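You operate a simulated robot arm through the tools that you are given. There is no shell and no other tool.

The job below is to be done with a simulated two-armed robot. You get a single attempt, and the scene is never put back.

Task
Save a sharp picture of the tan slab at zoom 4.
Fine: camera slider to CAM, ring light on, the lamp stays off, light GOOD; one picture only.

It is judged by the outcome, as a careful person would: the job done as asked, and still so three seconds after it is handed in. It fails if anything else is knocked over, pushed out of place, dropped, spilled or broken.

Robot
Two 7-joint arms with fingered hands on one trunk that stands fixed in place. Base frame: the origin is at the foot of the trunk, x ahead of it, y to its left, z up; the work surface is at about z = 760. Units: mm, degrees, N and s.
The left shoulder is at [60, 126, 1280], the right one opposite. With the tool pointing down near the work surface each hand reaches from about 100 to 640 mm from the base axis, measured 20 degrees to its own side. Payload 2.5 kg a hand.
The tool frame of a hand sits at the grasp point between the pads (the TCP): z along the fingers, y along the line on which they close. The tips reach 30 mm beyond it. The gripper opens to 104 mm; its body begins 35 mm behind the TCP. The gripper is a hand of 5 fingers: y runs from the thumb to the fingers, the wrist lies at [-15, -104, -178] in the tool frame.
Orientation is told as [roll, pitch, yaw] about the base's x, y, z axes, in that order, counted from this pose: with the fingers straight down and the wrist toward the robot, the tool's x, y and z point along [0, 1, 0], [1, 0, 0] and [0, 0, -1] of the base frame.

Tools
- The arms move only by the tool send_rows. It takes "left_deltas", "right_deltas" or both (then of equal length, played together; a hand with none holds still); each is a list of rows, each an object of numbers (a shift or turn left out is 0): "tx", "ty", "tz": the shift along the base's x, y, z in mm; "rx", "ry", "rz": the turn, a rotation vector about the base's x, y, z in degrees. In form: [{"tx": .., "ty": .., "tz": .., "rx": .., "ry": .., "rz": ..}, ...]. A call has 1 to 20 rows; each row is the pose to reach, as a shift and turn from the pose commanded when the call began. Rows are played at 5 a second. More than 50 mm and 8.6 degrees between two rows, and nothing of the call is played. A pose out of reach is approached as far as the arm can. The call stops where the force on the tool passes 40 N (or 10 N more than at its start, if that is more) or the arm is blocked; 0.2 s more then pass. In this call time passes only in rows, and 0.2 s behind the last. It gives the time, the measured TCP pose, the force on the tool (base axes), the opening and the grip force at its end, in the units of the frame above (readings bear some noise), with the torque about the TCP (base axes, N m) and any sound that the robot's microphone picked up, and new pictures: "pictures" is both (left out), scene, wrist or none (wrist: the cameras of the hands that moved).
- Cameras (640 x 400 px; columns grow to the right, rows downward): "scene" is now at [124.5, -12.2, 1479]; the picture's right is [-0.13, -0.99, 0.00], its down [-0.66, 0.08, -0.75] and it looks along [0.74, -0.10, -0.66] (base axes); focal length 214 px, centre (320, 200). "left" rides on the left gripper at [-80, -78, -141] in its tool frame; the picture's right is [-0.78, -0.30, 0.56], its down [0.54, -0.78, 0.33] and it looks along [0.33, 0.56, 0.76] (tool axes); focal length 247 px, centre (320, 200). "right" rides on the right gripper at [80, -77, -141] in its tool frame; the picture's right is [-0.78, 0.30, -0.56], its down [-0.53, -0.78, 0.33] and it looks along [-0.33, 0.56, 0.76] (tool axes); focal length 247 px, centre (320, 200). There is no depth. A picture from a camera that has moved, and an enlarged one, comes with that camera's place and axes in the base frame and with its lens.
- slide_trunk(by): slides the trunk up (or, below 0, down) by that many mm; the arms and the scene camera ride with it, the base frame stays. It gives what a move gives, with no picture.
- curl_fingers(index, middle, ring, little, thumb_bend, thumb_turn, hand): sets how far each is bent, from 0 (flat) to 100 (curled in); at 30 the hand is open as for a grip, at 70 the pads meet at the TCP. One left out holds its place. A second passes; each finger stops where it meets its share of the squeeze, and holds until it gets a number again. It is the only way to open and close the hand. It gives what a move gives, with no picture; readings hold the bend of each and the force on index, middle, ring, little, thumb and palm. thumb_turn goes from beside the hand (0) to across from the fingers (100), as for a grip.
- head_to(pan, tilt): turns the head with the scene camera to pan (to the left, within 86 degrees either way) and tilt (down, from -29 to 69), counted from straight ahead of the robot. It gives what a move gives, and a new picture of the scene camera.
- enlarge(camera, box): a new picture of the part [left, top, right, bottom] of that camera's present view, enlarged. The clock stands still meanwhile.
- job_done(): hands the job in; it is judged then, once.

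Nothing tells you positions but the pictures and the camera data. Unless the task says otherwise, let go and move clear before handing in.

The tools are called after "Request:" by a JSON object that holds its "method" and its "body". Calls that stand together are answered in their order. send_rows: Moves the arms, as the interface text tells. Its arguments: {"type":"object","properties":{"left_deltas":{"type":"array","items":{"type":"object","properties":{"tx":{"type":"number"},"ty":{"type":"number"},"tz":{"type":"number"},"rx":{"type":"number"},"ry":{"type":"number"},"rz":{"type":"number"}}}},"right_deltas":{"type":"array","items":{"type":"object","properties":{"tx":{"type":"number"},"ty":{"type":"number"},"tz":{"type":"number"},"rx":{"type":"number"},"ry":{"type":"number"},"rz":{"type":"number"}}}},"pictures":{"type":"string","enum":["both","scene","wrist","none"]}},"required":[]} The other tools are called the same way: slide_trunk (by) moves the trunk up or down; curl_fingers (index, middle, ring, little, thumb_bend, thumb_turn, hand) moves the fingers one by one; head_to (pan, tilt) turns the head that bears the scene camera; enlarge (camera, box) takes an enlarged picture of a part of a camera's view; job_done () hands the job in.

At the start:

```text
t: 0.0
left_eef_pos: [396.3, 94.4, 1408.3]
left_tool_rot: [-0.1, 0.0, 0.0]
left_force: [-0.6, -0.7, 0.2]
left_torque: [0.01, 0.02, 0.0]
left_grip_width: 103.7
left_grip_force: 0.1
left_shape: jaw
left_bend: [30.0, 30.0, 30.0, 30.0, 30.0, 98.0]
left_finger forces: [0.1, 0.1, 0.0, 0.0, 0.0, 0.0]
right_eef_pos: [352.2, -315.8, 1384.5]
right_tool_rot: [14.5, -0.2, 2.8]
right_force: [-0.7, 0.3, -0.3]
right_torque: [0.01, 0.05, 0.0]
right_grip_width: 103.7
right_grip_force: 0.0
right_shape: jaw
right_bend: [30.0, 30.0, 30.0, 30.0, 30.0, 98.0]
right_finger forces: [0.0, 0.0, 0.1, 0.0, 0.1, 0.0]
trunk travel left (down, up): [-675.0, 265.0]
head pan, tilt (commanded): [-7.4, 41.4]
```

scene: 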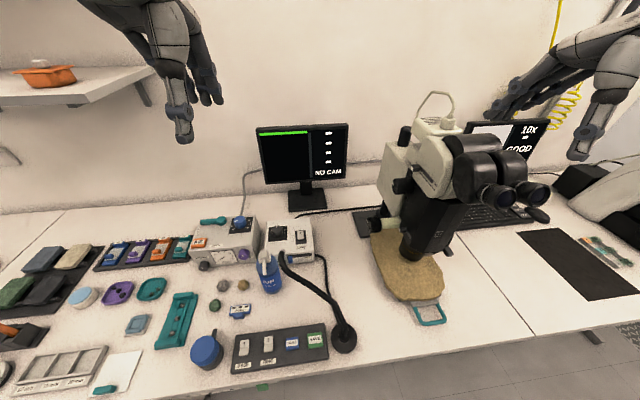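
right: 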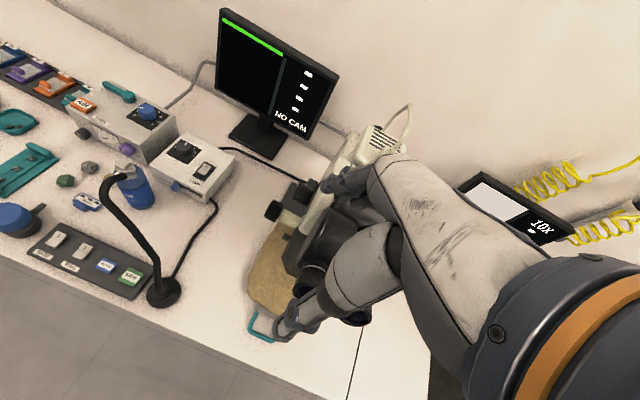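
left: 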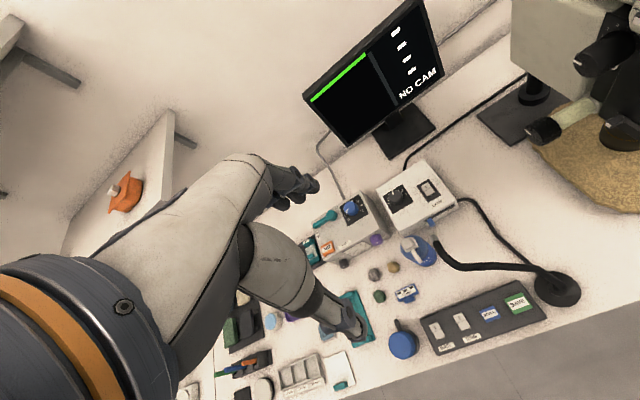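

I see a stereo microscope with a tan slab on its stage, a monitor reading "NO CAM", a button box at the front, some control boxes and a second screen reading "10x GOOD". I'll enlarge the views to read the labels before moving anything.

Request:
{"method": "enlarge", "body": {"camera": "scene", "box": [220, 100, 380, 200]}}

Request:
{"method": "enlarge", "body": {"camera": "scene", "box": [180, 200, 340, 300]}}

Request:
{"method": "enlarge", "body": {"camera": "scene", "box": [200, 290, 360, 390]}}

Request:
{"method": "enlarge", "body": {"camera": "scene", "box": [350, 80, 590, 230]}}

Request:
{"method": "enlarge", "body": {"camera": "scene", "box": [340, 190, 500, 340]}}

Request:
{"method": "enlarge", "body": {"camera": "scene", "box": [0, 220, 220, 400]}}

```text
4.00 times, centred on (300, 150) of scene
camera zoom: at [124.5, -12.2, 1479.0], right [-0.13, -0.99, 0.0], down [-0.66, 0.08, -0.75], along [0.74, -0.1, -0.66], focal length 858 px, centre (400, 400)
```

zoom: 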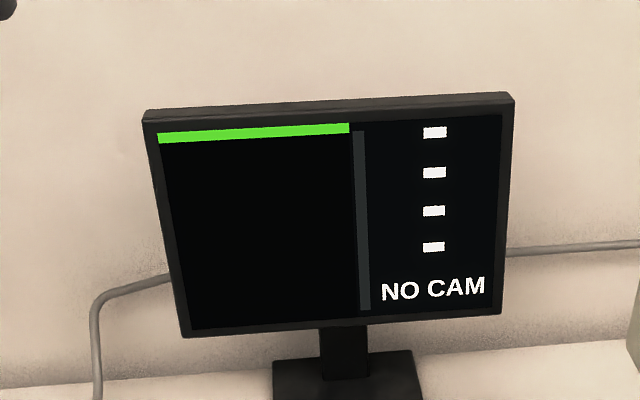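

```text
4.00 times, centred on (260, 250) of scene
camera zoom: at [124.5, -12.2, 1479.0], right [-0.13, -0.99, 0.0], down [-0.66, 0.08, -0.75], along [0.74, -0.1, -0.66], focal length 858 px, centre (560, 0)
```

zoom: 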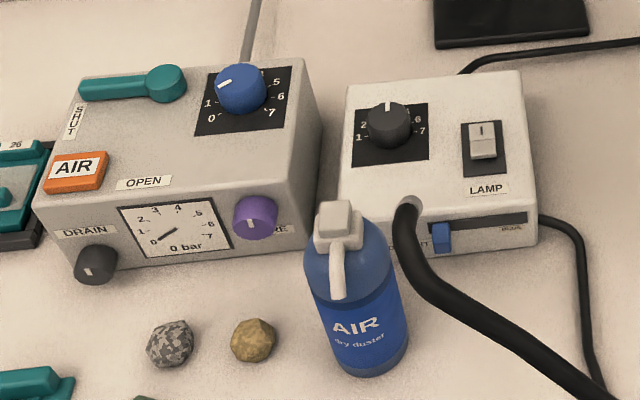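

```text
4.00 times, centred on (280, 340) of scene
camera zoom: at [124.5, -12.2, 1479.0], right [-0.13, -0.99, 0.0], down [-0.66, 0.08, -0.75], along [0.74, -0.1, -0.66], focal length 858 px, centre (480, -360)
```

zoom: 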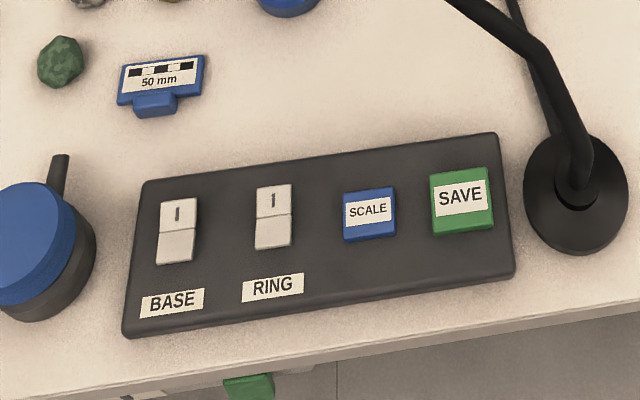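

```text
2.67 times, centred on (470, 155) of scene
camera zoom: at [124.5, -12.2, 1479.0], right [-0.13, -0.99, 0.0], down [-0.66, 0.08, -0.75], along [0.74, -0.1, -0.66], focal length 572 px, centre (-80, 320)
```

zoom: 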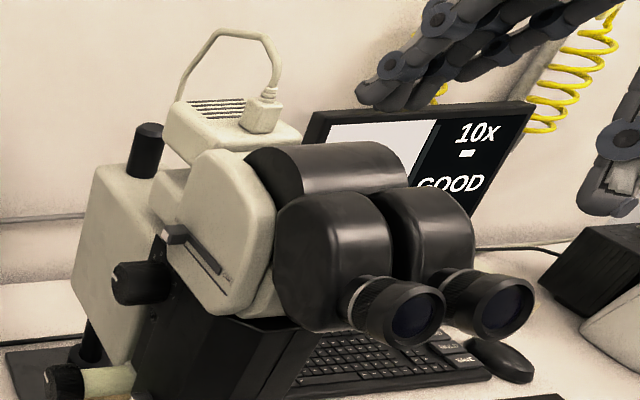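

```text
2.67 times, centred on (420, 265) of scene
camera zoom: at [124.5, -12.2, 1479.0], right [-0.13, -0.99, 0.0], down [-0.66, 0.08, -0.75], along [0.74, -0.1, -0.66], focal length 572 px, centre (53, 27)
```

zoom: 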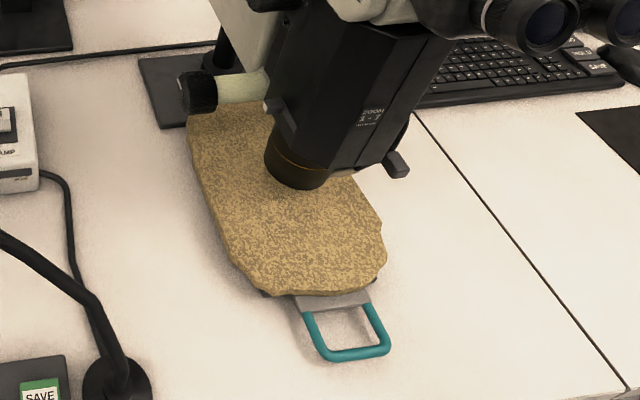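

```text
2.22 times, centred on (110, 310) of scene
camera zoom: at [124.5, -12.2, 1479.0], right [-0.13, -0.99, 0.0], down [-0.66, 0.08, -0.75], along [0.74, -0.1, -0.66], focal length 477 px, centre (787, -44)
```

zoom: 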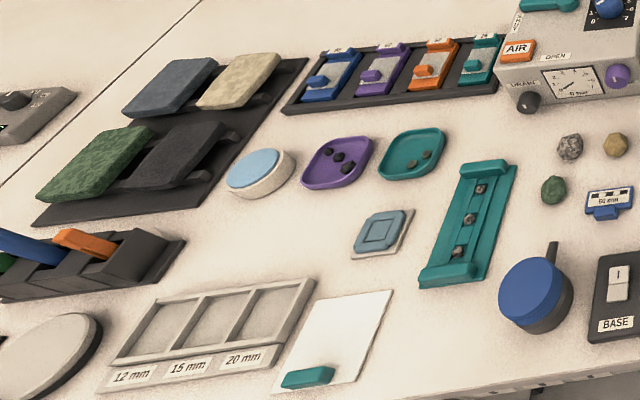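

The button panel has BASE, RING, SCALE and SAVE; the lamp box has a LAMP rocker and a dial. I'll read the second screen and the microscope controls more closely, and compare the slab colours.

Request:
{"method": "enlarge", "body": {"camera": "scene", "box": [460, 110, 560, 172]}}

Request:
{"method": "enlarge", "body": {"camera": "scene", "box": [440, 210, 500, 260]}}

Request:
{"method": "enlarge", "body": {"camera": "scene", "box": [400, 200, 470, 260]}}

Request:
{"method": "enlarge", "body": {"camera": "scene", "box": [360, 120, 460, 240]}}

Request:
{"method": "enlarge", "body": {"camera": "left", "box": [500, 0, 640, 220]}}

Request:
{"method": "enlarge", "body": {"camera": "right", "box": [230, 100, 440, 350]}}

Request:
{"method": "enlarge", "body": {"camera": "scene", "box": [10, 225, 110, 315]}}

Request:
{"method": "enlarge", "body": {"camera": "scene", "box": [520, 140, 640, 300]}}

```text
6.40 times, centred on (510, 141) of scene
camera zoom: at [124.5, -12.2, 1479.0], right [-0.13, -0.99, 0.0], down [-0.66, 0.08, -0.75], along [0.74, -0.1, -0.66], focal length 1373 px, centre (-896, 578)
```

zoom: 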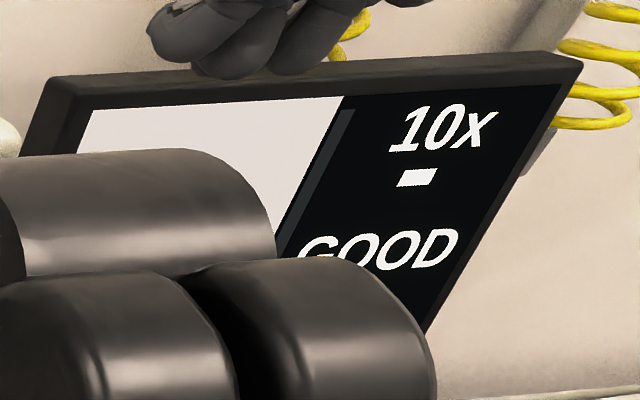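

```text
8.00 times, centred on (470, 235) of scene
camera zoom: at [124.5, -12.2, 1479.0], right [-0.13, -0.99, 0.0], down [-0.66, 0.08, -0.75], along [0.74, -0.1, -0.66], focal length 1716 px, centre (-880, -80)
```

zoom: 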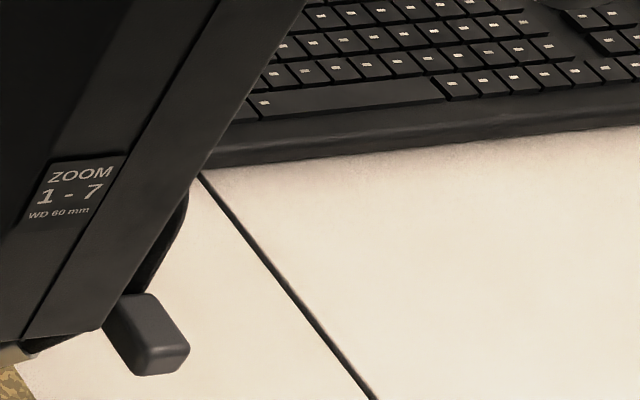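

```text
6.67 times, centred on (435, 230) of scene
camera zoom: at [124.5, -12.2, 1479.0], right [-0.13, -0.99, 0.0], down [-0.66, 0.08, -0.75], along [0.74, -0.1, -0.66], focal length 1430 px, centre (-447, 0)
```

zoom: 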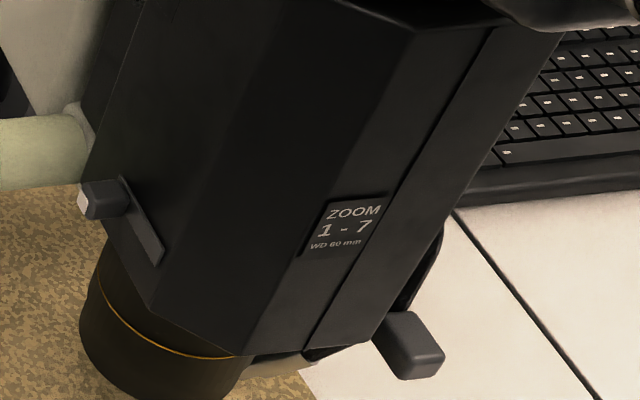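

```text
3.33 times, centred on (410, 180) of scene
camera zoom: at [124.5, -12.2, 1479.0], right [-0.13, -0.99, 0.0], down [-0.66, 0.08, -0.75], along [0.74, -0.1, -0.66], focal length 715 px, centre (20, 267)
```

zoom: 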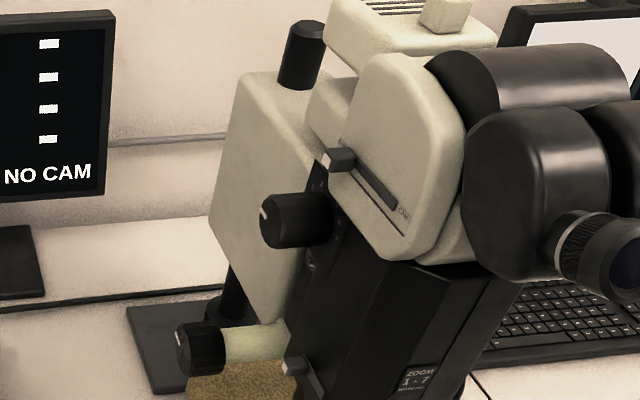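

```text
1.82 times, centred on (570, 110) of left
camera zoom: at [320.3, 15.1, 1548.3], right [-0.3, -0.78, -0.56], down [-0.78, 0.53, -0.33], along [0.56, 0.33, -0.76], focal length 449 px, centre (-134, 364)
```

zoom: 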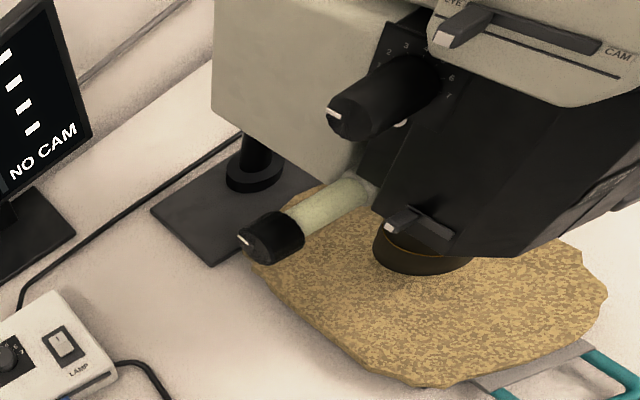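

```text
1.60 times, centred on (335, 225) of right
camera zoom: at [272.5, -276.4, 1541.3], right [0.34, -0.88, 0.35], down [-0.75, -0.47, -0.46], along [0.56, -0.11, -0.82], focal length 395 px, centre (296, 160)
```

zoom: 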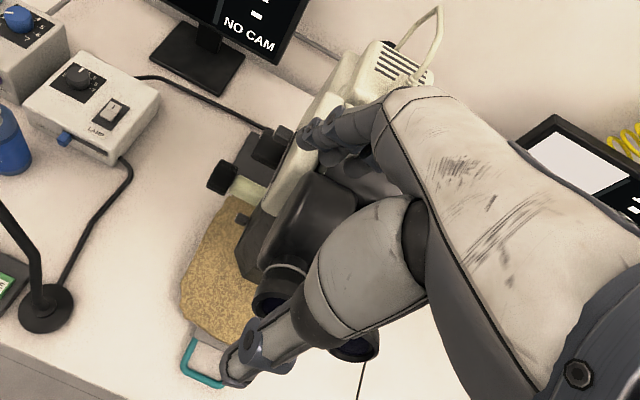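

```text
4.44 times, centred on (60, 270) of scene
camera zoom: at [124.5, -12.2, 1479.0], right [-0.13, -0.99, 0.0], down [-0.66, 0.08, -0.75], along [0.74, -0.1, -0.66], focal length 953 px, centre (1476, -111)
```

zoom: 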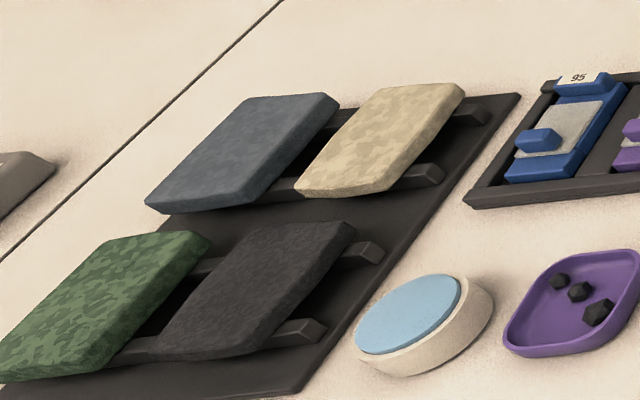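

```text
2.50 times, centred on (580, 220) of scene
camera zoom: at [124.5, -12.2, 1479.0], right [-0.13, -0.99, 0.0], down [-0.66, 0.08, -0.75], along [0.74, -0.1, -0.66], focal length 536 px, centre (-330, 150)
```

zoom: 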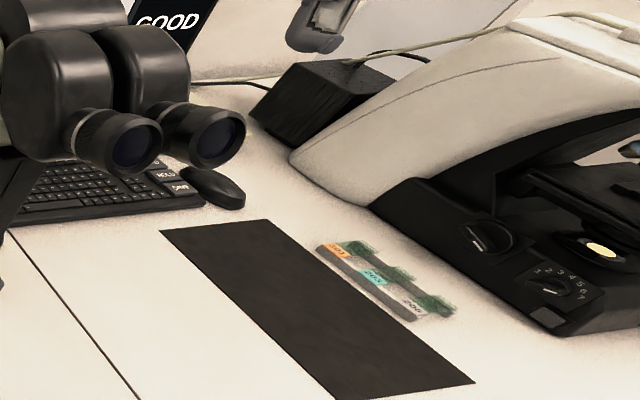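

The microscope's left side carries an EYE–CAM slider, a numbered zoom-type knob, another knob on a cream shaft and a small slider near the objective. The golden-tan slab already sits under the objective; next I'll look closer at these controls and at the lamp box.

Request:
{"method": "enlarge", "body": {"camera": "left", "box": [540, 0, 640, 70]}}

Request:
{"method": "enlarge", "body": {"camera": "left", "box": [540, 50, 640, 130]}}

Request:
{"method": "enlarge", "body": {"camera": "left", "box": [370, 150, 480, 260]}}

Request:
{"method": "enlarge", "body": {"camera": "scene", "box": [255, 210, 325, 270]}}

Request:
{"method": "enlarge", "body": {"camera": "scene", "box": [230, 320, 330, 380]}}

Request:
{"method": "head_to", "body": {"pan": -35, "tilt": 40}}

```text
5.71 times, centred on (590, 35) of left
camera zoom: at [320.3, 15.1, 1548.3], right [-0.3, -0.78, -0.56], down [-0.78, 0.53, -0.33], along [0.56, 0.33, -0.76], focal length 1411 px, centre (-1223, 1143)
```

zoom: 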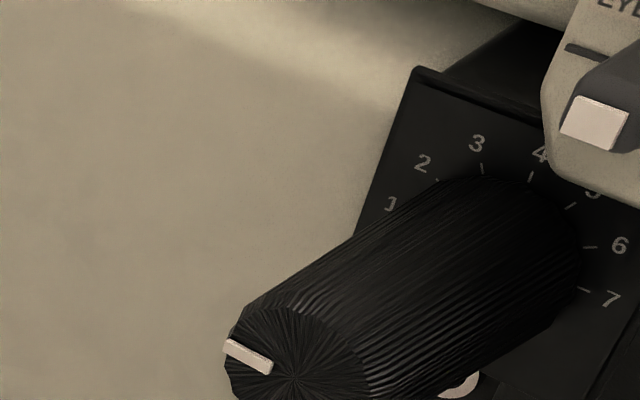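

```text
5.00 times, centred on (590, 90) of left
camera zoom: at [320.3, 15.1, 1548.3], right [-0.3, -0.78, -0.56], down [-0.78, 0.53, -0.33], along [0.56, 0.33, -0.76], focal length 1235 px, centre (-1030, 750)
```

zoom: 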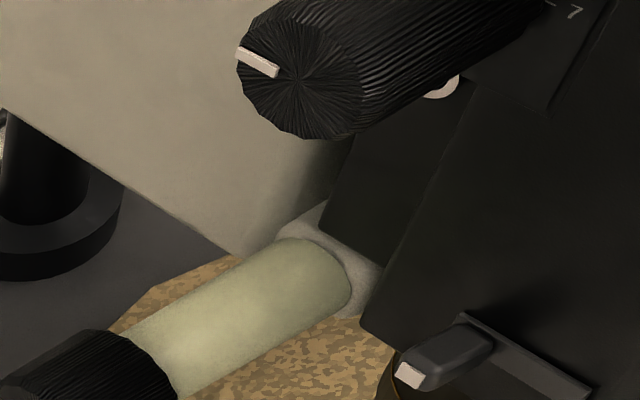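

```text
3.64 times, centred on (425, 205) of left
camera zoom: at [320.3, 15.1, 1548.3], right [-0.3, -0.78, -0.56], down [-0.78, 0.53, -0.33], along [0.56, 0.33, -0.76], focal length 898 px, centre (-62, 182)
```

zoom: 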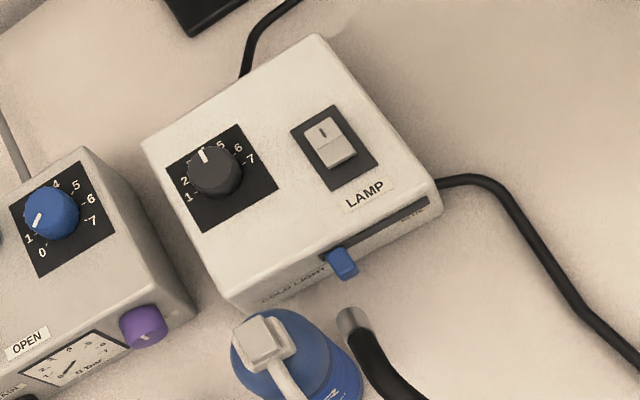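

```text
6.67 times, centred on (290, 240) of scene
camera zoom: at [124.5, -12.2, 1479.0], right [-0.13, -0.99, 0.0], down [-0.66, 0.08, -0.75], along [0.74, -0.1, -0.66], focal length 1430 px, centre (520, -67)
```

zoom: 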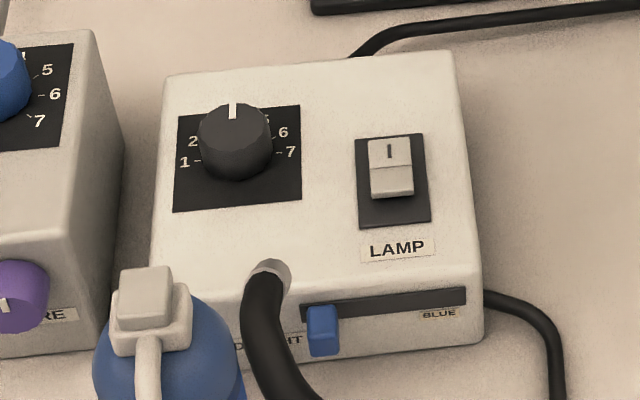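

```text
6.40 times, centred on (280, 350) of scene
camera zoom: at [124.5, -12.2, 1479.0], right [-0.13, -0.99, 0.0], down [-0.66, 0.08, -0.75], along [0.74, -0.1, -0.66], focal length 1373 px, centre (576, -760)
```

zoom: 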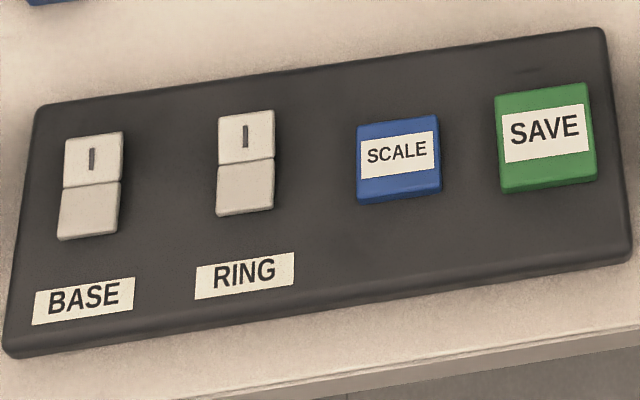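

```text
t: 0.9
left_eef_pos: [396.4, 94.9, 1409.4]
left_tool_rot: [-0.1, 0.0, 0.1]
left_force: [0.1, 0.4, 0.3]
left_torque: [0.02, -0.01, 0.0]
left_grip_width: 103.5
left_grip_force: 0.0
left_shape: jaw
left_bend: [30.0, 30.0, 30.0, 30.0, 30.0, 98.0]
left_finger forces: [0.1, 0.0, 0.1, 0.0, 0.0, 0.0]
right_eef_pos: [352.3, -315.2, 1382.5]
right_tool_rot: [14.6, -0.1, 2.7]
right_force: [-1.6, -0.6, -0.5]
right_torque: [-0.02, 0.04, 0.03]
right_grip_width: 103.8
right_grip_force: 0.0
right_shape: jaw
right_bend: [30.0, 30.0, 30.0, 30.0, 30.0, 98.0]
right_finger forces: [0.1, 0.0, 0.1, 0.0, 0.1, 0.0]
trunk travel left (down, up): [-675.0, 265.0]
head pan, tilt (commanded): [-35.0, 40.0]
camera scene: at [110.8, -50.2, 1481.0], right [-0.57, -0.82, 0.0], down [-0.53, 0.37, -0.77], along [0.63, -0.44, -0.64], focal length 214 px, centre (320, 200)
```

scene: 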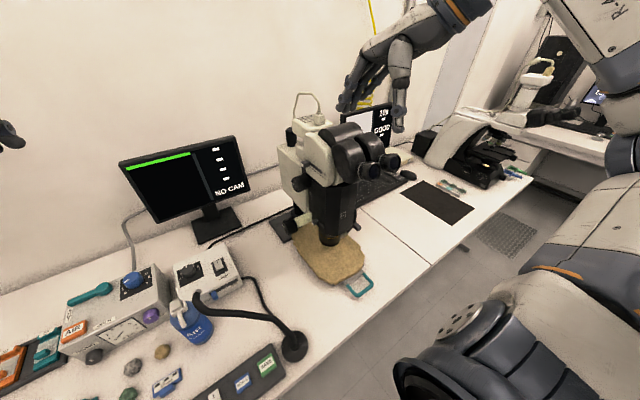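

The tan slab is already under the stereo microscope, whose controls sit on its left side (about x 510–600, y −250 to −305, z 925–1185). I'll swing the left hand so its fingers point to the right (−y). That gives its camera a clear view of that side, well away from everything.

Request:
{"method": "send_rows", "body": {"left_deltas": [{"rx": -7.5, "ty": -8, "tz": -6}, {"rx": -15, "ty": -16, "tz": -12}, {"rx": -22.5, "ty": -24, "tz": -18}, {"rx": -30, "ty": -32, "tz": -24}, {"rx": -37.5, "ty": -40, "tz": -30}, {"rx": -45, "ty": -48, "tz": -36}, {"rx": -52.5, "ty": -56, "tz": -42}, {"rx": -60, "ty": -64, "tz": -48}, {"rx": -67.5, "ty": -72, "tz": -54}, {"rx": -75, "ty": -80, "tz": -60}, {"rx": -82.5, "ty": -88, "tz": -66}, {"rx": -90, "ty": -96, "tz": -72}], "pictures": "both"}}

```text
t: 3.5
left_eef_pos: [395.8, -1.0, 1336.4]
left_tool_rot: [-90.2, 0.0, 0.0]
left_force: [-0.8, -0.4, 1.6]
left_torque: [0.02, 0.0, 0.0]
left_grip_width: 103.7
left_grip_force: 0.1
left_shape: jaw
left_bend: [30.0, 30.0, 30.0, 30.0, 30.0, 98.0]
left_finger forces: [0.0, 0.0, 0.1, 0.0, 0.0, 0.0]
right_eef_pos: [351.0, -315.0, 1384.2]
right_tool_rot: [14.6, 0.0, 2.9]
right_force: [-0.2, 0.1, -0.2]
right_torque: [-0.01, -0.01, -0.03]
right_grip_width: 103.8
right_grip_force: 0.0
right_shape: jaw
right_bend: [30.0, 30.0, 30.0, 30.0, 30.0, 98.0]
right_finger forces: [0.1, 0.0, 0.1, 0.1, 0.0, 0.0]
trunk travel left (down, up): [-675.0, 265.0]
head pan, tilt (commanded): [-35.0, 40.0]
camera scene: at [110.8, -50.4, 1481.0], right [-0.57, -0.82, 0.0], down [-0.53, 0.37, -0.77], along [0.63, -0.44, -0.64], focal length 214 px, centre (320, 200)
camera left: at [319.2, 140.9, 1414.6], right [-0.3, -0.55, 0.78], down [-0.78, -0.33, -0.53], along [0.56, -0.76, -0.33], focal length 247 px, centre (320, 200)
```

scene: 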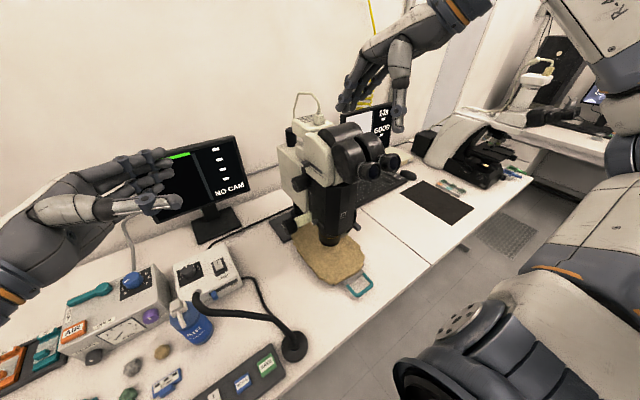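
left: 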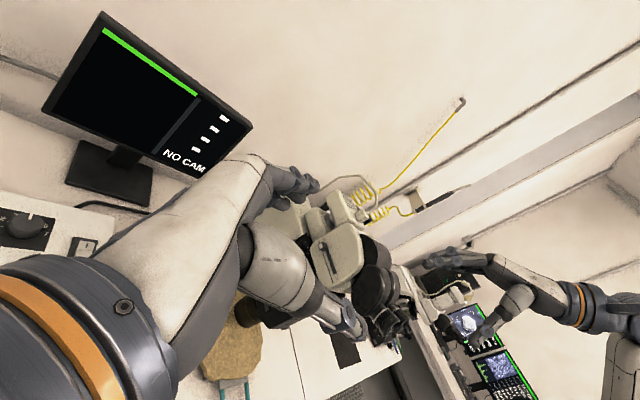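

The hand blocks part of its own view, so I'll lower it about 300 mm in the free space left of the microscope. From there its camera can look across at the left-side controls.

Request:
{"method": "send_rows", "body": {"left_deltas": [{"tz": -40}, {"tz": -80}, {"tz": -120}, {"tz": -160}, {"tz": -200}, {"tz": -240}, {"tz": -280}], "pictures": "both"}}

```text
t: 5.1
left_eef_pos: [399.7, -1.5, 1085.6]
left_tool_rot: [-91.9, -3.3, 0.3]
left_force: [-3.6, -3.1, 11.0]
left_torque: [0.34, -0.2, 0.09]
left_grip_width: 103.5
left_grip_force: 0.1
left_shape: jaw
left_bend: [30.0, 30.0, 30.0, 30.0, 30.0, 98.0]
left_finger forces: [0.0, 0.0, 0.1, 11.9, 0.1, 0.0]
right_eef_pos: [352.5, -315.5, 1384.0]
right_tool_rot: [14.7, -0.1, 2.7]
right_force: [-0.1, 0.5, 0.1]
right_torque: [0.0, 0.0, 0.03]
right_grip_width: 103.6
right_grip_force: 0.1
right_shape: jaw
right_bend: [30.0, 30.0, 30.0, 30.0, 30.0, 98.0]
right_finger forces: [0.1, 0.1, 0.0, 0.1, 0.0, 0.0]
trunk travel left (down, up): [-675.0, 265.0]
head pan, tilt (commanded): [-35.0, 40.0]
stopped in row 7 (left hand): the force on the tool passed its limit at 50 N (the readings are from after the stop); the commanded pose is now the measured one
camera scene: at [110.6, -50.4, 1481.1], right [-0.57, -0.82, 0.0], down [-0.53, 0.37, -0.77], along [0.63, -0.44, -0.64], focal length 214 px, centre (320, 200)
camera left: at [318.9, 141.7, 1155.0], right [-0.34, -0.53, 0.78], down [-0.74, -0.35, -0.57], along [0.58, -0.77, -0.28], focal length 247 px, centre (320, 200)
```

scene: 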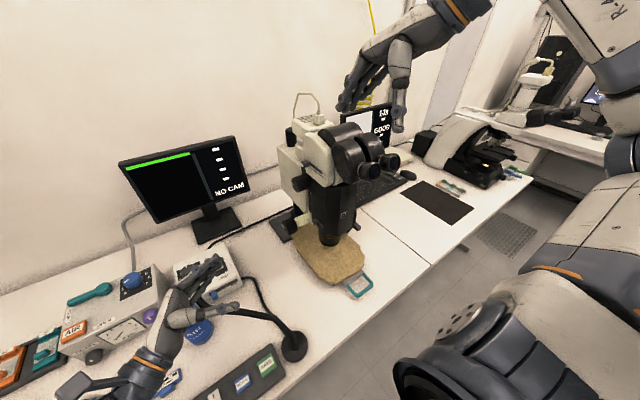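
left: 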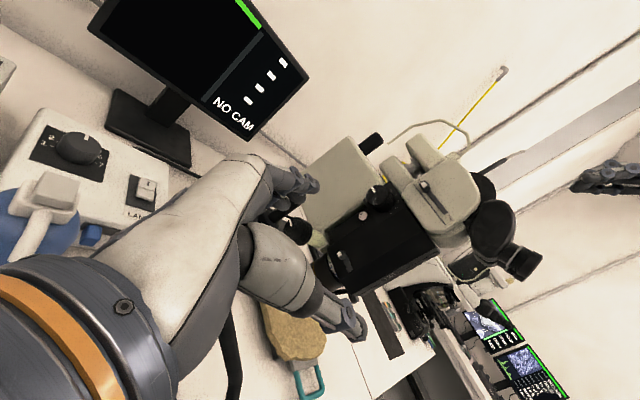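

The little finger touched something at about z 1040, most likely the arched gooseneck, whose tip I now place near (478, 45, 996). I'll back straight up and check whether it has shifted.

Request:
{"method": "send_rows", "body": {"left_deltas": [{"tz": 30}, {"tz": 60}, {"tz": 90}, {"tz": 120}], "pictures": "both"}}

Request:
{"method": "head_to", "body": {"pan": -7.4, "tilt": 41.4}}

```text
t: 6.1
left_eef_pos: [401.3, -1.4, 1200.8]
left_tool_rot: [-91.6, -2.8, 0.4]
left_force: [-0.2, -0.6, -0.9]
left_torque: [0.0, 0.01, 0.0]
left_grip_width: 104.0
left_grip_force: 0.0
left_shape: jaw
left_bend: [30.0, 30.0, 30.0, 30.0, 30.0, 98.0]
left_finger forces: [0.0, 0.0, 0.0, 0.1, 0.0, 0.1]
right_eef_pos: [351.9, -314.8, 1382.6]
right_tool_rot: [14.6, 0.0, 2.8]
right_force: [-0.5, 0.0, -0.5]
right_torque: [0.02, 0.0, 0.01]
right_grip_width: 103.5
right_grip_force: 0.2
right_shape: jaw
right_bend: [30.0, 30.0, 30.0, 30.0, 30.0, 98.0]
right_finger forces: [0.1, 0.0, 0.0, 0.0, 0.1, 0.0]
trunk travel left (down, up): [-675.0, 265.0]
head pan, tilt (commanded): [-35.0, 40.0]
camera scene: at [110.7, -50.4, 1481.0], right [-0.57, -0.82, 0.0], down [-0.53, 0.37, -0.77], along [0.63, -0.44, -0.64], focal length 214 px, centre (320, 200)
camera left: at [319.4, 142.5, 1272.1], right [-0.33, -0.54, 0.78], down [-0.75, -0.35, -0.56], along [0.58, -0.77, -0.29], focal length 247 px, centre (320, 200)
```

scene: 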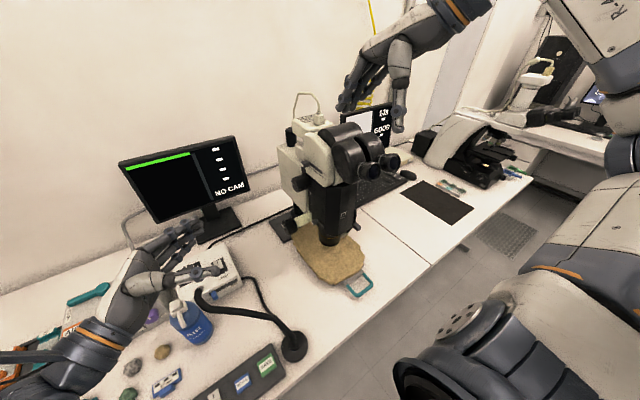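
left: 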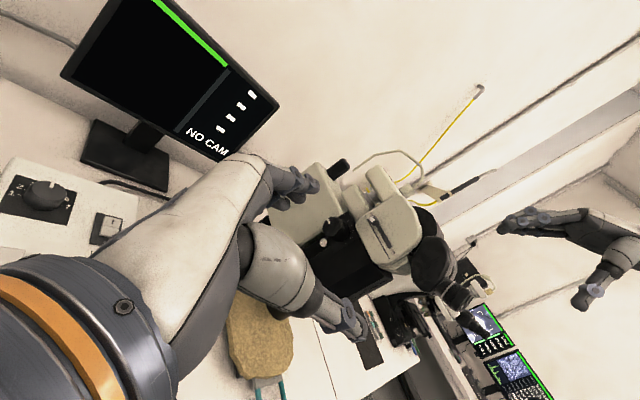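

```text
t: 7.1
left_eef_pos: [401.3, -0.5, 1200.0]
left_tool_rot: [-91.6, -2.8, 0.4]
left_force: [-0.7, 0.0, -0.1]
left_torque: [-0.01, 0.02, 0.02]
left_grip_width: 104.0
left_grip_force: 0.0
left_shape: jaw
left_bend: [30.0, 30.0, 30.0, 30.0, 30.0, 98.0]
left_finger forces: [0.0, 0.0, 0.1, 0.1, 0.0, 0.0]
right_eef_pos: [352.1, -314.1, 1383.4]
right_tool_rot: [14.6, -0.1, 2.8]
right_force: [0.7, 0.6, -0.2]
right_torque: [-0.02, 0.0, 0.02]
right_grip_width: 103.7
right_grip_force: 0.1
right_shape: jaw
right_bend: [30.0, 30.0, 30.0, 30.0, 30.0, 98.0]
right_finger forces: [0.0, 0.0, 0.1, 0.1, 0.0, 0.1]
trunk travel left (down, up): [-675.0, 265.0]
head pan, tilt (commanded): [-7.4, 41.4]
camera scene: at [124.4, -12.4, 1478.9], right [-0.13, -0.99, 0.0], down [-0.66, 0.09, -0.75], along [0.74, -0.1, -0.66], focal length 214 px, centre (320, 200)
```

scene: 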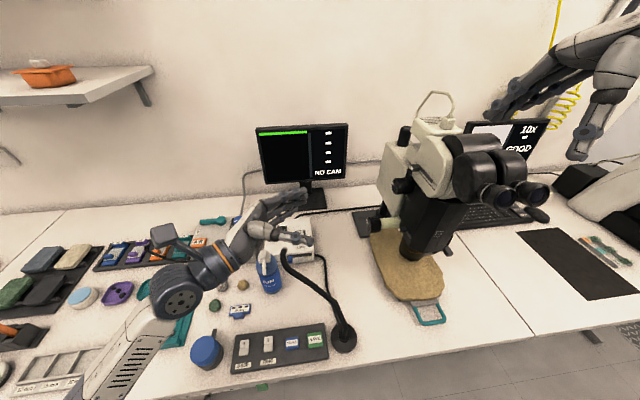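

The gooseneck and its foot look unchanged in this view. I'll confirm with the same enlargements I took earlier.

Request:
{"method": "enlarge", "body": {"camera": "scene", "box": [200, 290, 360, 390]}}

Request:
{"method": "enlarge", "body": {"camera": "scene", "box": [255, 210, 355, 310]}}

Request:
{"method": "enlarge", "body": {"camera": "left", "box": [260, 140, 480, 320]}}

```text
4.00 times, centred on (280, 340) of scene
camera zoom: at [124.4, -12.4, 1478.9], right [-0.13, -0.99, 0.0], down [-0.66, 0.09, -0.75], along [0.74, -0.1, -0.66], focal length 858 px, centre (480, -360)
```

zoom: 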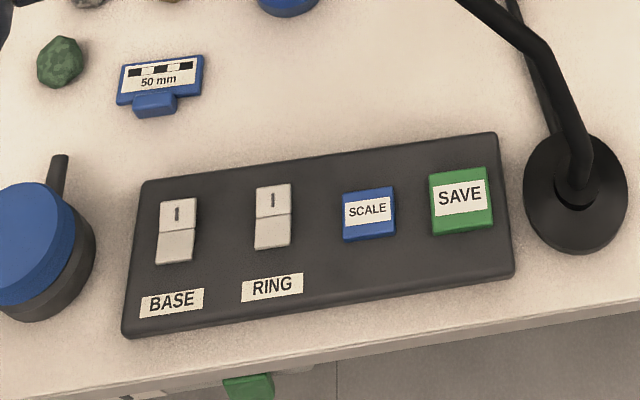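

```text
4.00 times, centred on (305, 260) of scene
camera zoom: at [124.4, -12.4, 1478.9], right [-0.13, -0.99, 0.0], down [-0.66, 0.09, -0.75], along [0.74, -0.1, -0.66], focal length 858 px, centre (380, -40)
```

zoom: 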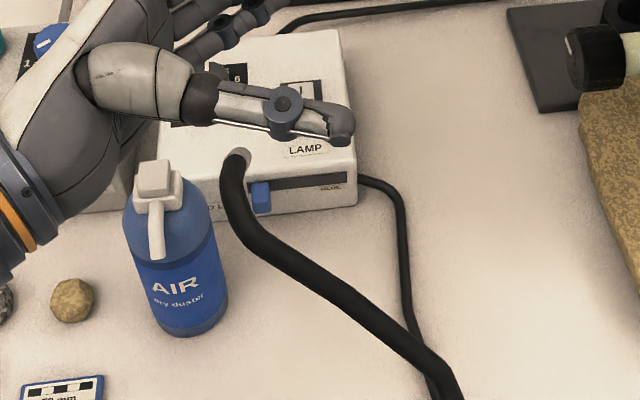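

```text
2.22 times, centred on (370, 230) of left
camera zoom: at [319.4, 142.5, 1271.7], right [-0.33, -0.54, 0.78], down [-0.75, -0.35, -0.56], along [0.58, -0.77, -0.29], focal length 549 px, centre (209, 133)
```

zoom: 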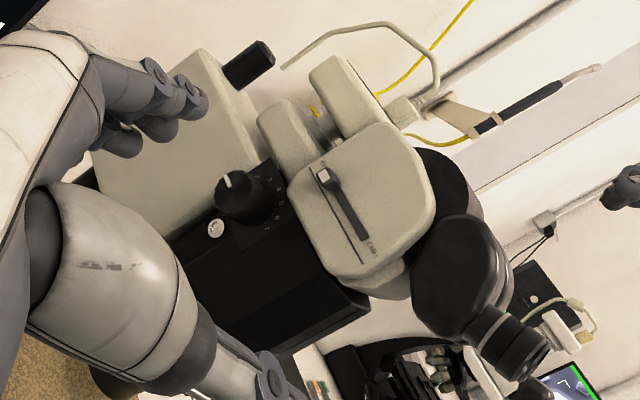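

I'll repeat the exact same crops as at the start for a fair comparison of the gooseneck's position.

Request:
{"method": "enlarge", "body": {"camera": "scene", "box": [255, 210, 325, 270]}}

Request:
{"method": "enlarge", "body": {"camera": "scene", "box": [180, 200, 340, 300]}}

```text
6.67 times, centred on (290, 240) of scene
camera zoom: at [124.4, -12.4, 1478.9], right [-0.13, -0.99, 0.0], down [-0.66, 0.09, -0.75], along [0.74, -0.1, -0.66], focal length 1430 px, centre (520, -67)
```

zoom: 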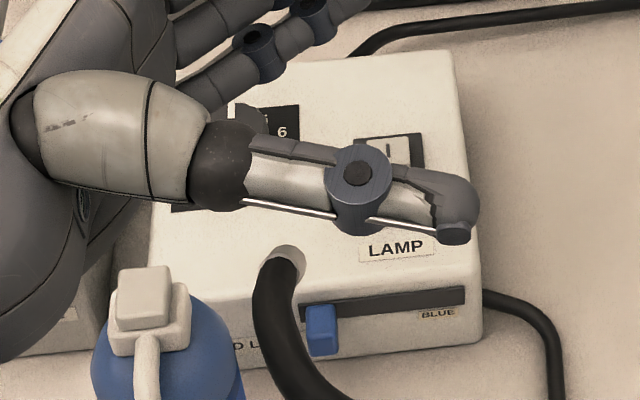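

```text
4.00 times, centred on (260, 250) of scene
camera zoom: at [124.4, -12.4, 1478.9], right [-0.13, -0.99, 0.0], down [-0.66, 0.09, -0.75], along [0.74, -0.1, -0.66], focal length 858 px, centre (560, 0)
```

zoom: 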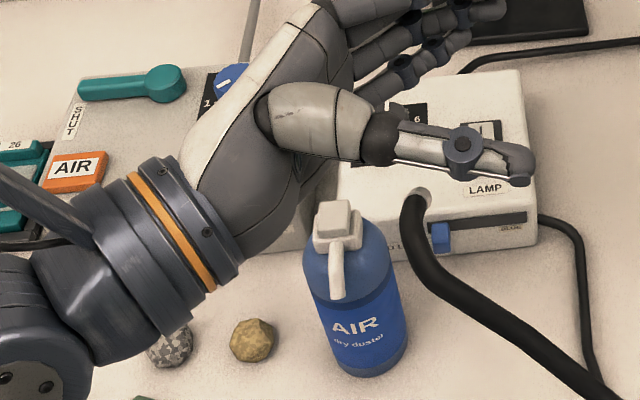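

The neck shifted by only a few mm at its tip and its foot hasn't moved, so I'll give it a wide berth from here on. Next I'll form a pointing hand on the left: index straight, the other fingers curled. I'll use that to drag the EYE–CAM slider.

Request:
{"method": "curl_fingers", "body": {"hand": "left", "index": 20, "middle": 100, "ring": 100, "little": 100, "thumb_bend": 60}}

Request:
{"method": "head_to", "body": {"pan": -25, "tilt": 30}}

Request:
{"method": "enlarge", "body": {"camera": "left", "box": [160, 100, 480, 350]}}

```text
t: 8.1
left_eef_pos: [400.6, -0.7, 1200.2]
left_tool_rot: [-91.6, -2.8, 0.4]
left_force: [0.5, -0.8, 0.8]
left_torque: [-0.02, 0.0, 0.0]
left_grip_width: 79.8
left_grip_force: 0.0
left_shape: fingers
left_bend: [20.0, 100.0, 100.0, 100.0, 60.0, 98.0]
left_finger forces: [0.0, 0.0, 0.0, 0.1, 0.1, 0.0]
right_eef_pos: [352.5, -315.0, 1383.1]
right_tool_rot: [14.7, -0.1, 2.7]
right_force: [0.7, -0.5, 0.3]
right_torque: [-0.01, 0.0, 0.02]
right_grip_width: 103.9
right_grip_force: 0.1
right_shape: jaw
right_bend: [30.0, 30.0, 30.0, 30.0, 30.0, 98.0]
right_finger forces: [0.0, 0.0, 0.0, 0.1, 0.0, 0.0]
trunk travel left (down, up): [-675.0, 265.0]
head pan, tilt (commanded): [-7.4, 41.4]
```

```text
t: 8.9
left_eef_pos: [400.2, -0.1, 1200.0]
left_tool_rot: [-91.7, -2.7, 0.4]
left_force: [-0.8, 0.3, -0.1]
left_torque: [-0.01, -0.01, 0.02]
left_grip_width: 80.0
left_grip_force: 0.0
left_shape: fingers
left_bend: [20.0, 100.0, 100.0, 100.0, 60.0, 98.0]
left_finger forces: [0.1, 0.1, 0.0, 0.1, 0.1, 0.0]
right_eef_pos: [351.9, -314.7, 1383.2]
right_tool_rot: [14.6, -0.1, 2.7]
right_force: [0.1, 0.4, -0.3]
right_torque: [0.0, -0.01, 0.03]
right_grip_width: 103.6
right_grip_force: 0.1
right_shape: jaw
right_bend: [30.0, 30.0, 30.0, 30.0, 30.0, 98.0]
right_finger forces: [0.0, 0.0, 0.1, 0.0, 0.0, 0.0]
trunk travel left (down, up): [-675.0, 265.0]
head pan, tilt (commanded): [-25.0, 30.0]
camera scene: at [123.1, -39.6, 1496.3], right [-0.42, -0.91, 0.0], down [-0.45, 0.21, -0.87], along [0.78, -0.37, -0.5], focal length 214 px, centre (320, 200)
```

scene: 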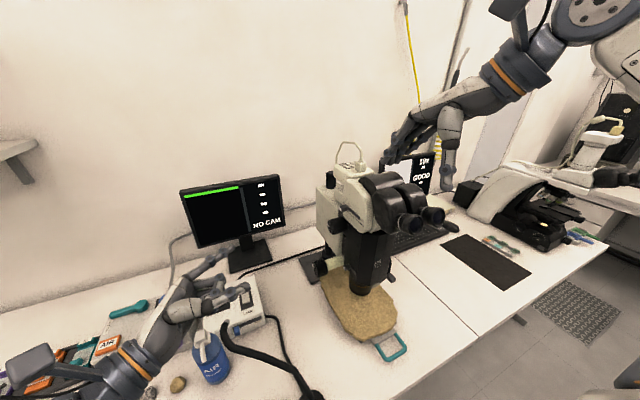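

```text
1.60 times, centred on (320, 225) of left
camera zoom: at [319.4, 142.6, 1271.9], right [-0.33, -0.54, 0.78], down [-0.75, -0.35, -0.56], along [0.58, -0.77, -0.29], focal length 395 px, centre (320, 160)
```

zoom: 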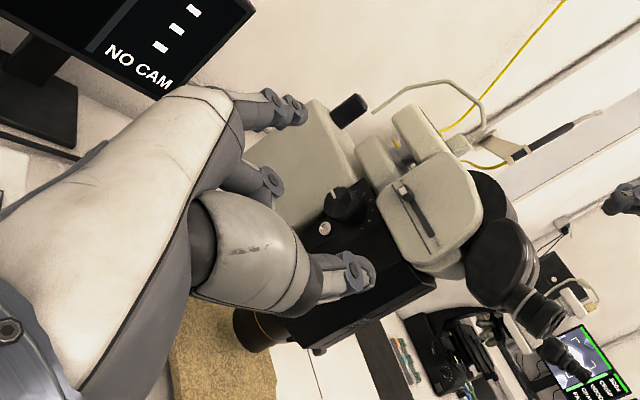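

The index is now extended with the others curled. I'll enlarge the scene view to locate the fingertip and the slider exactly.

Request:
{"method": "enlarge", "body": {"camera": "scene", "box": [140, 230, 300, 330]}}

Request:
{"method": "enlarge", "body": {"camera": "scene", "box": [305, 165, 405, 228]}}

Request:
{"method": "enlarge", "body": {"camera": "scene", "box": [300, 220, 400, 300]}}

```text
4.00 times, centred on (220, 280) of scene
camera zoom: at [123.1, -39.6, 1496.3], right [-0.42, -0.91, 0.0], down [-0.45, 0.21, -0.87], along [0.78, -0.37, -0.5], focal length 858 px, centre (720, -120)
```

zoom: 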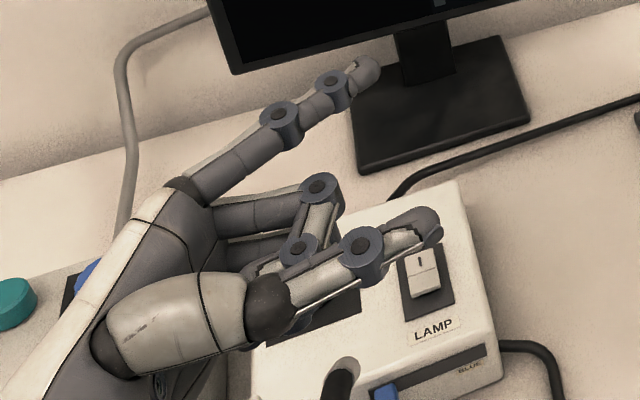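

```text
6.35 times, centred on (355, 196) of scene
camera zoom: at [123.1, -39.6, 1496.3], right [-0.42, -0.91, 0.0], down [-0.45, 0.21, -0.87], along [0.78, -0.37, -0.5], focal length 1362 px, centre (98, 222)
```

zoom: 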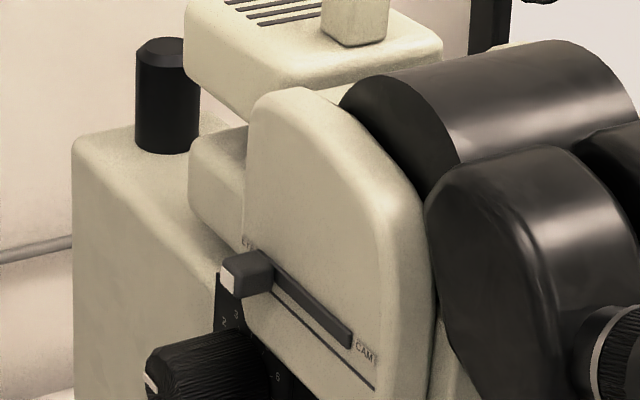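

```text
5.00 times, centred on (350, 260) of scene
camera zoom: at [123.1, -39.6, 1496.3], right [-0.42, -0.91, 0.0], down [-0.45, 0.21, -0.87], along [0.78, -0.37, -0.5], focal length 1072 px, centre (170, -100)
```

zoom: 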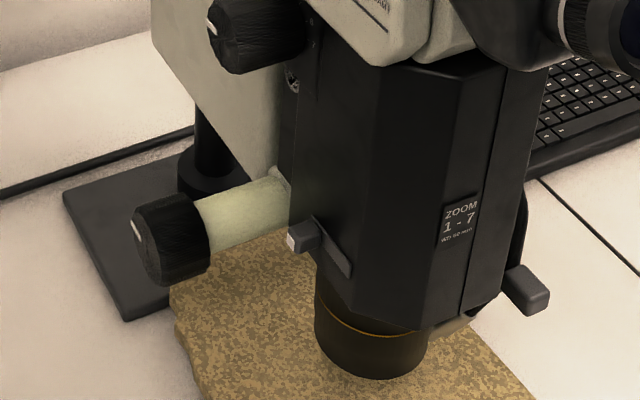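

The fingertip sits at about TCP + (79, −17, +10), and the slider knob at about (540, −305, 1187) has to travel toward the robot to reach CAM. I'll yaw the hand about −40° so the index leads, and approach to a point left of and behind the knob.

Request:
{"method": "send_rows", "body": {"left_deltas": [{"tx": 14, "ty": -20, "rx": 0.5, "ry": 0.7, "rz": -5}, {"tx": 28, "ty": -40, "rx": 1, "ry": 1.4, "rz": -10}, {"tx": 42, "ty": -60, "rx": 1.5, "ry": 2, "rz": -15}, {"tx": 56, "ty": -80, "rx": 1.7, "ry": 2.4, "rz": -20}, {"tx": 70, "ty": -100, "rx": 1.7, "ry": 2.6, "rz": -25}, {"tx": 84, "ty": -120, "rx": 1.7, "ry": 2.7, "rz": -30}, {"tx": 98, "ty": -140, "rx": 1.7, "ry": 2.7, "rz": -35}, {"tx": 112, "ty": -160, "rx": 1.7, "ry": 2.7, "rz": -40}, {"tx": 125, "ty": -175, "rx": 1.7, "ry": 2.7, "rz": -40}], "pictures": "both"}}

```text
t: 10.9
left_eef_pos: [522.7, -176.1, 1204.3]
left_tool_rot: [-90.9, 0.0, -39.9]
left_force: [0.0, 0.0, -0.6]
left_torque: [-0.01, 0.03, -0.03]
left_grip_width: 79.9
left_grip_force: 0.0
left_shape: fingers
left_bend: [20.0, 100.0, 100.0, 100.0, 60.0, 98.0]
left_finger forces: [0.0, 0.0, 0.0, 0.1, 0.1, 0.0]
right_eef_pos: [351.0, -316.2, 1383.9]
right_tool_rot: [14.6, -0.2, 2.8]
right_force: [0.5, -1.0, 0.3]
right_torque: [0.0, 0.01, 0.04]
right_grip_width: 103.8
right_grip_force: 0.1
right_shape: jaw
right_bend: [30.0, 30.0, 30.0, 30.0, 30.0, 98.0]
right_finger forces: [0.0, 0.0, 0.0, 0.0, 0.0, 0.0]
trunk travel left (down, up): [-675.0, 265.0]
head pan, tilt (commanded): [-25.0, 30.0]
camera scene: at [122.8, -40.1, 1496.3], right [-0.42, -0.91, 0.0], down [-0.45, 0.21, -0.87], along [0.79, -0.37, -0.5], focal length 214 px, centre (320, 200)
camera left: at [556.0, -17.7, 1280.0], right [-0.58, -0.23, 0.78], down [-0.81, 0.24, -0.53], along [-0.06, -0.94, -0.32], focal length 247 px, centre (320, 200)
```

scene: 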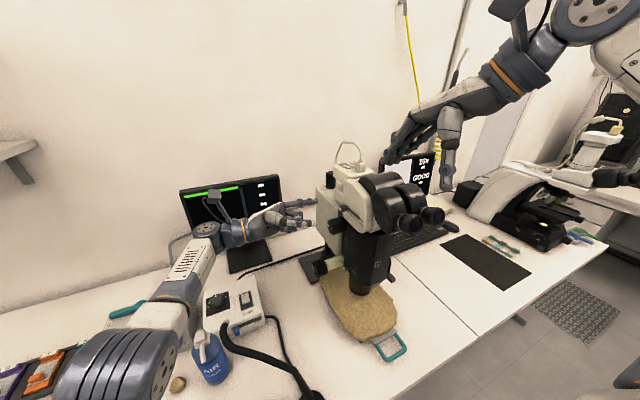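
left: 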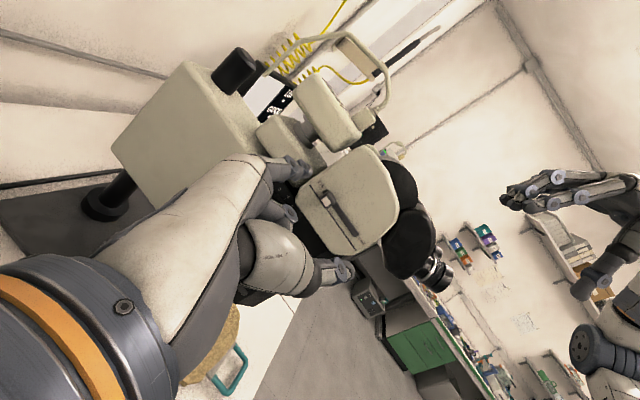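

The index now leads toward the slider. I'll enlarge both views to measure the tip and the knob before touching.

Request:
{"method": "enlarge", "body": {"camera": "left", "box": [270, 130, 430, 290]}}

Request:
{"method": "enlarge", "body": {"camera": "scene", "box": [240, 170, 400, 270]}}

```text
2.50 times, centred on (350, 210) of left
camera zoom: at [556.0, -17.7, 1280.0], right [-0.58, -0.23, 0.78], down [-0.81, 0.24, -0.53], along [-0.06, -0.94, -0.32], focal length 617 px, centre (245, 175)
```

zoom: 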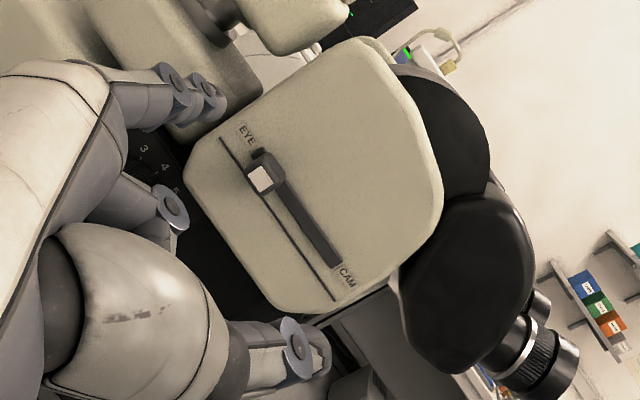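

```text
4.00 times, centred on (320, 220) of scene
camera zoom: at [122.8, -40.1, 1496.3], right [-0.42, -0.91, 0.0], down [-0.45, 0.21, -0.87], along [0.79, -0.37, -0.5], focal length 858 px, centre (320, 120)
```

zoom: 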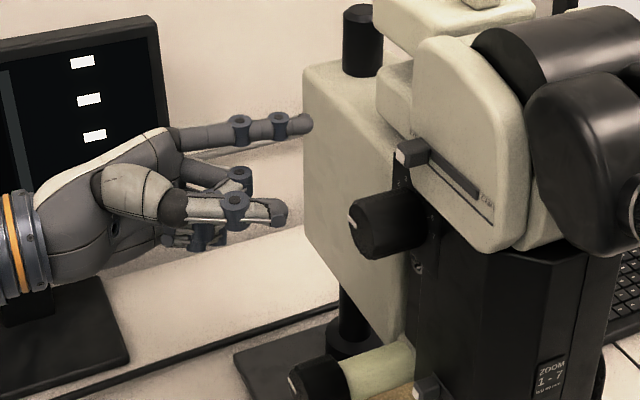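

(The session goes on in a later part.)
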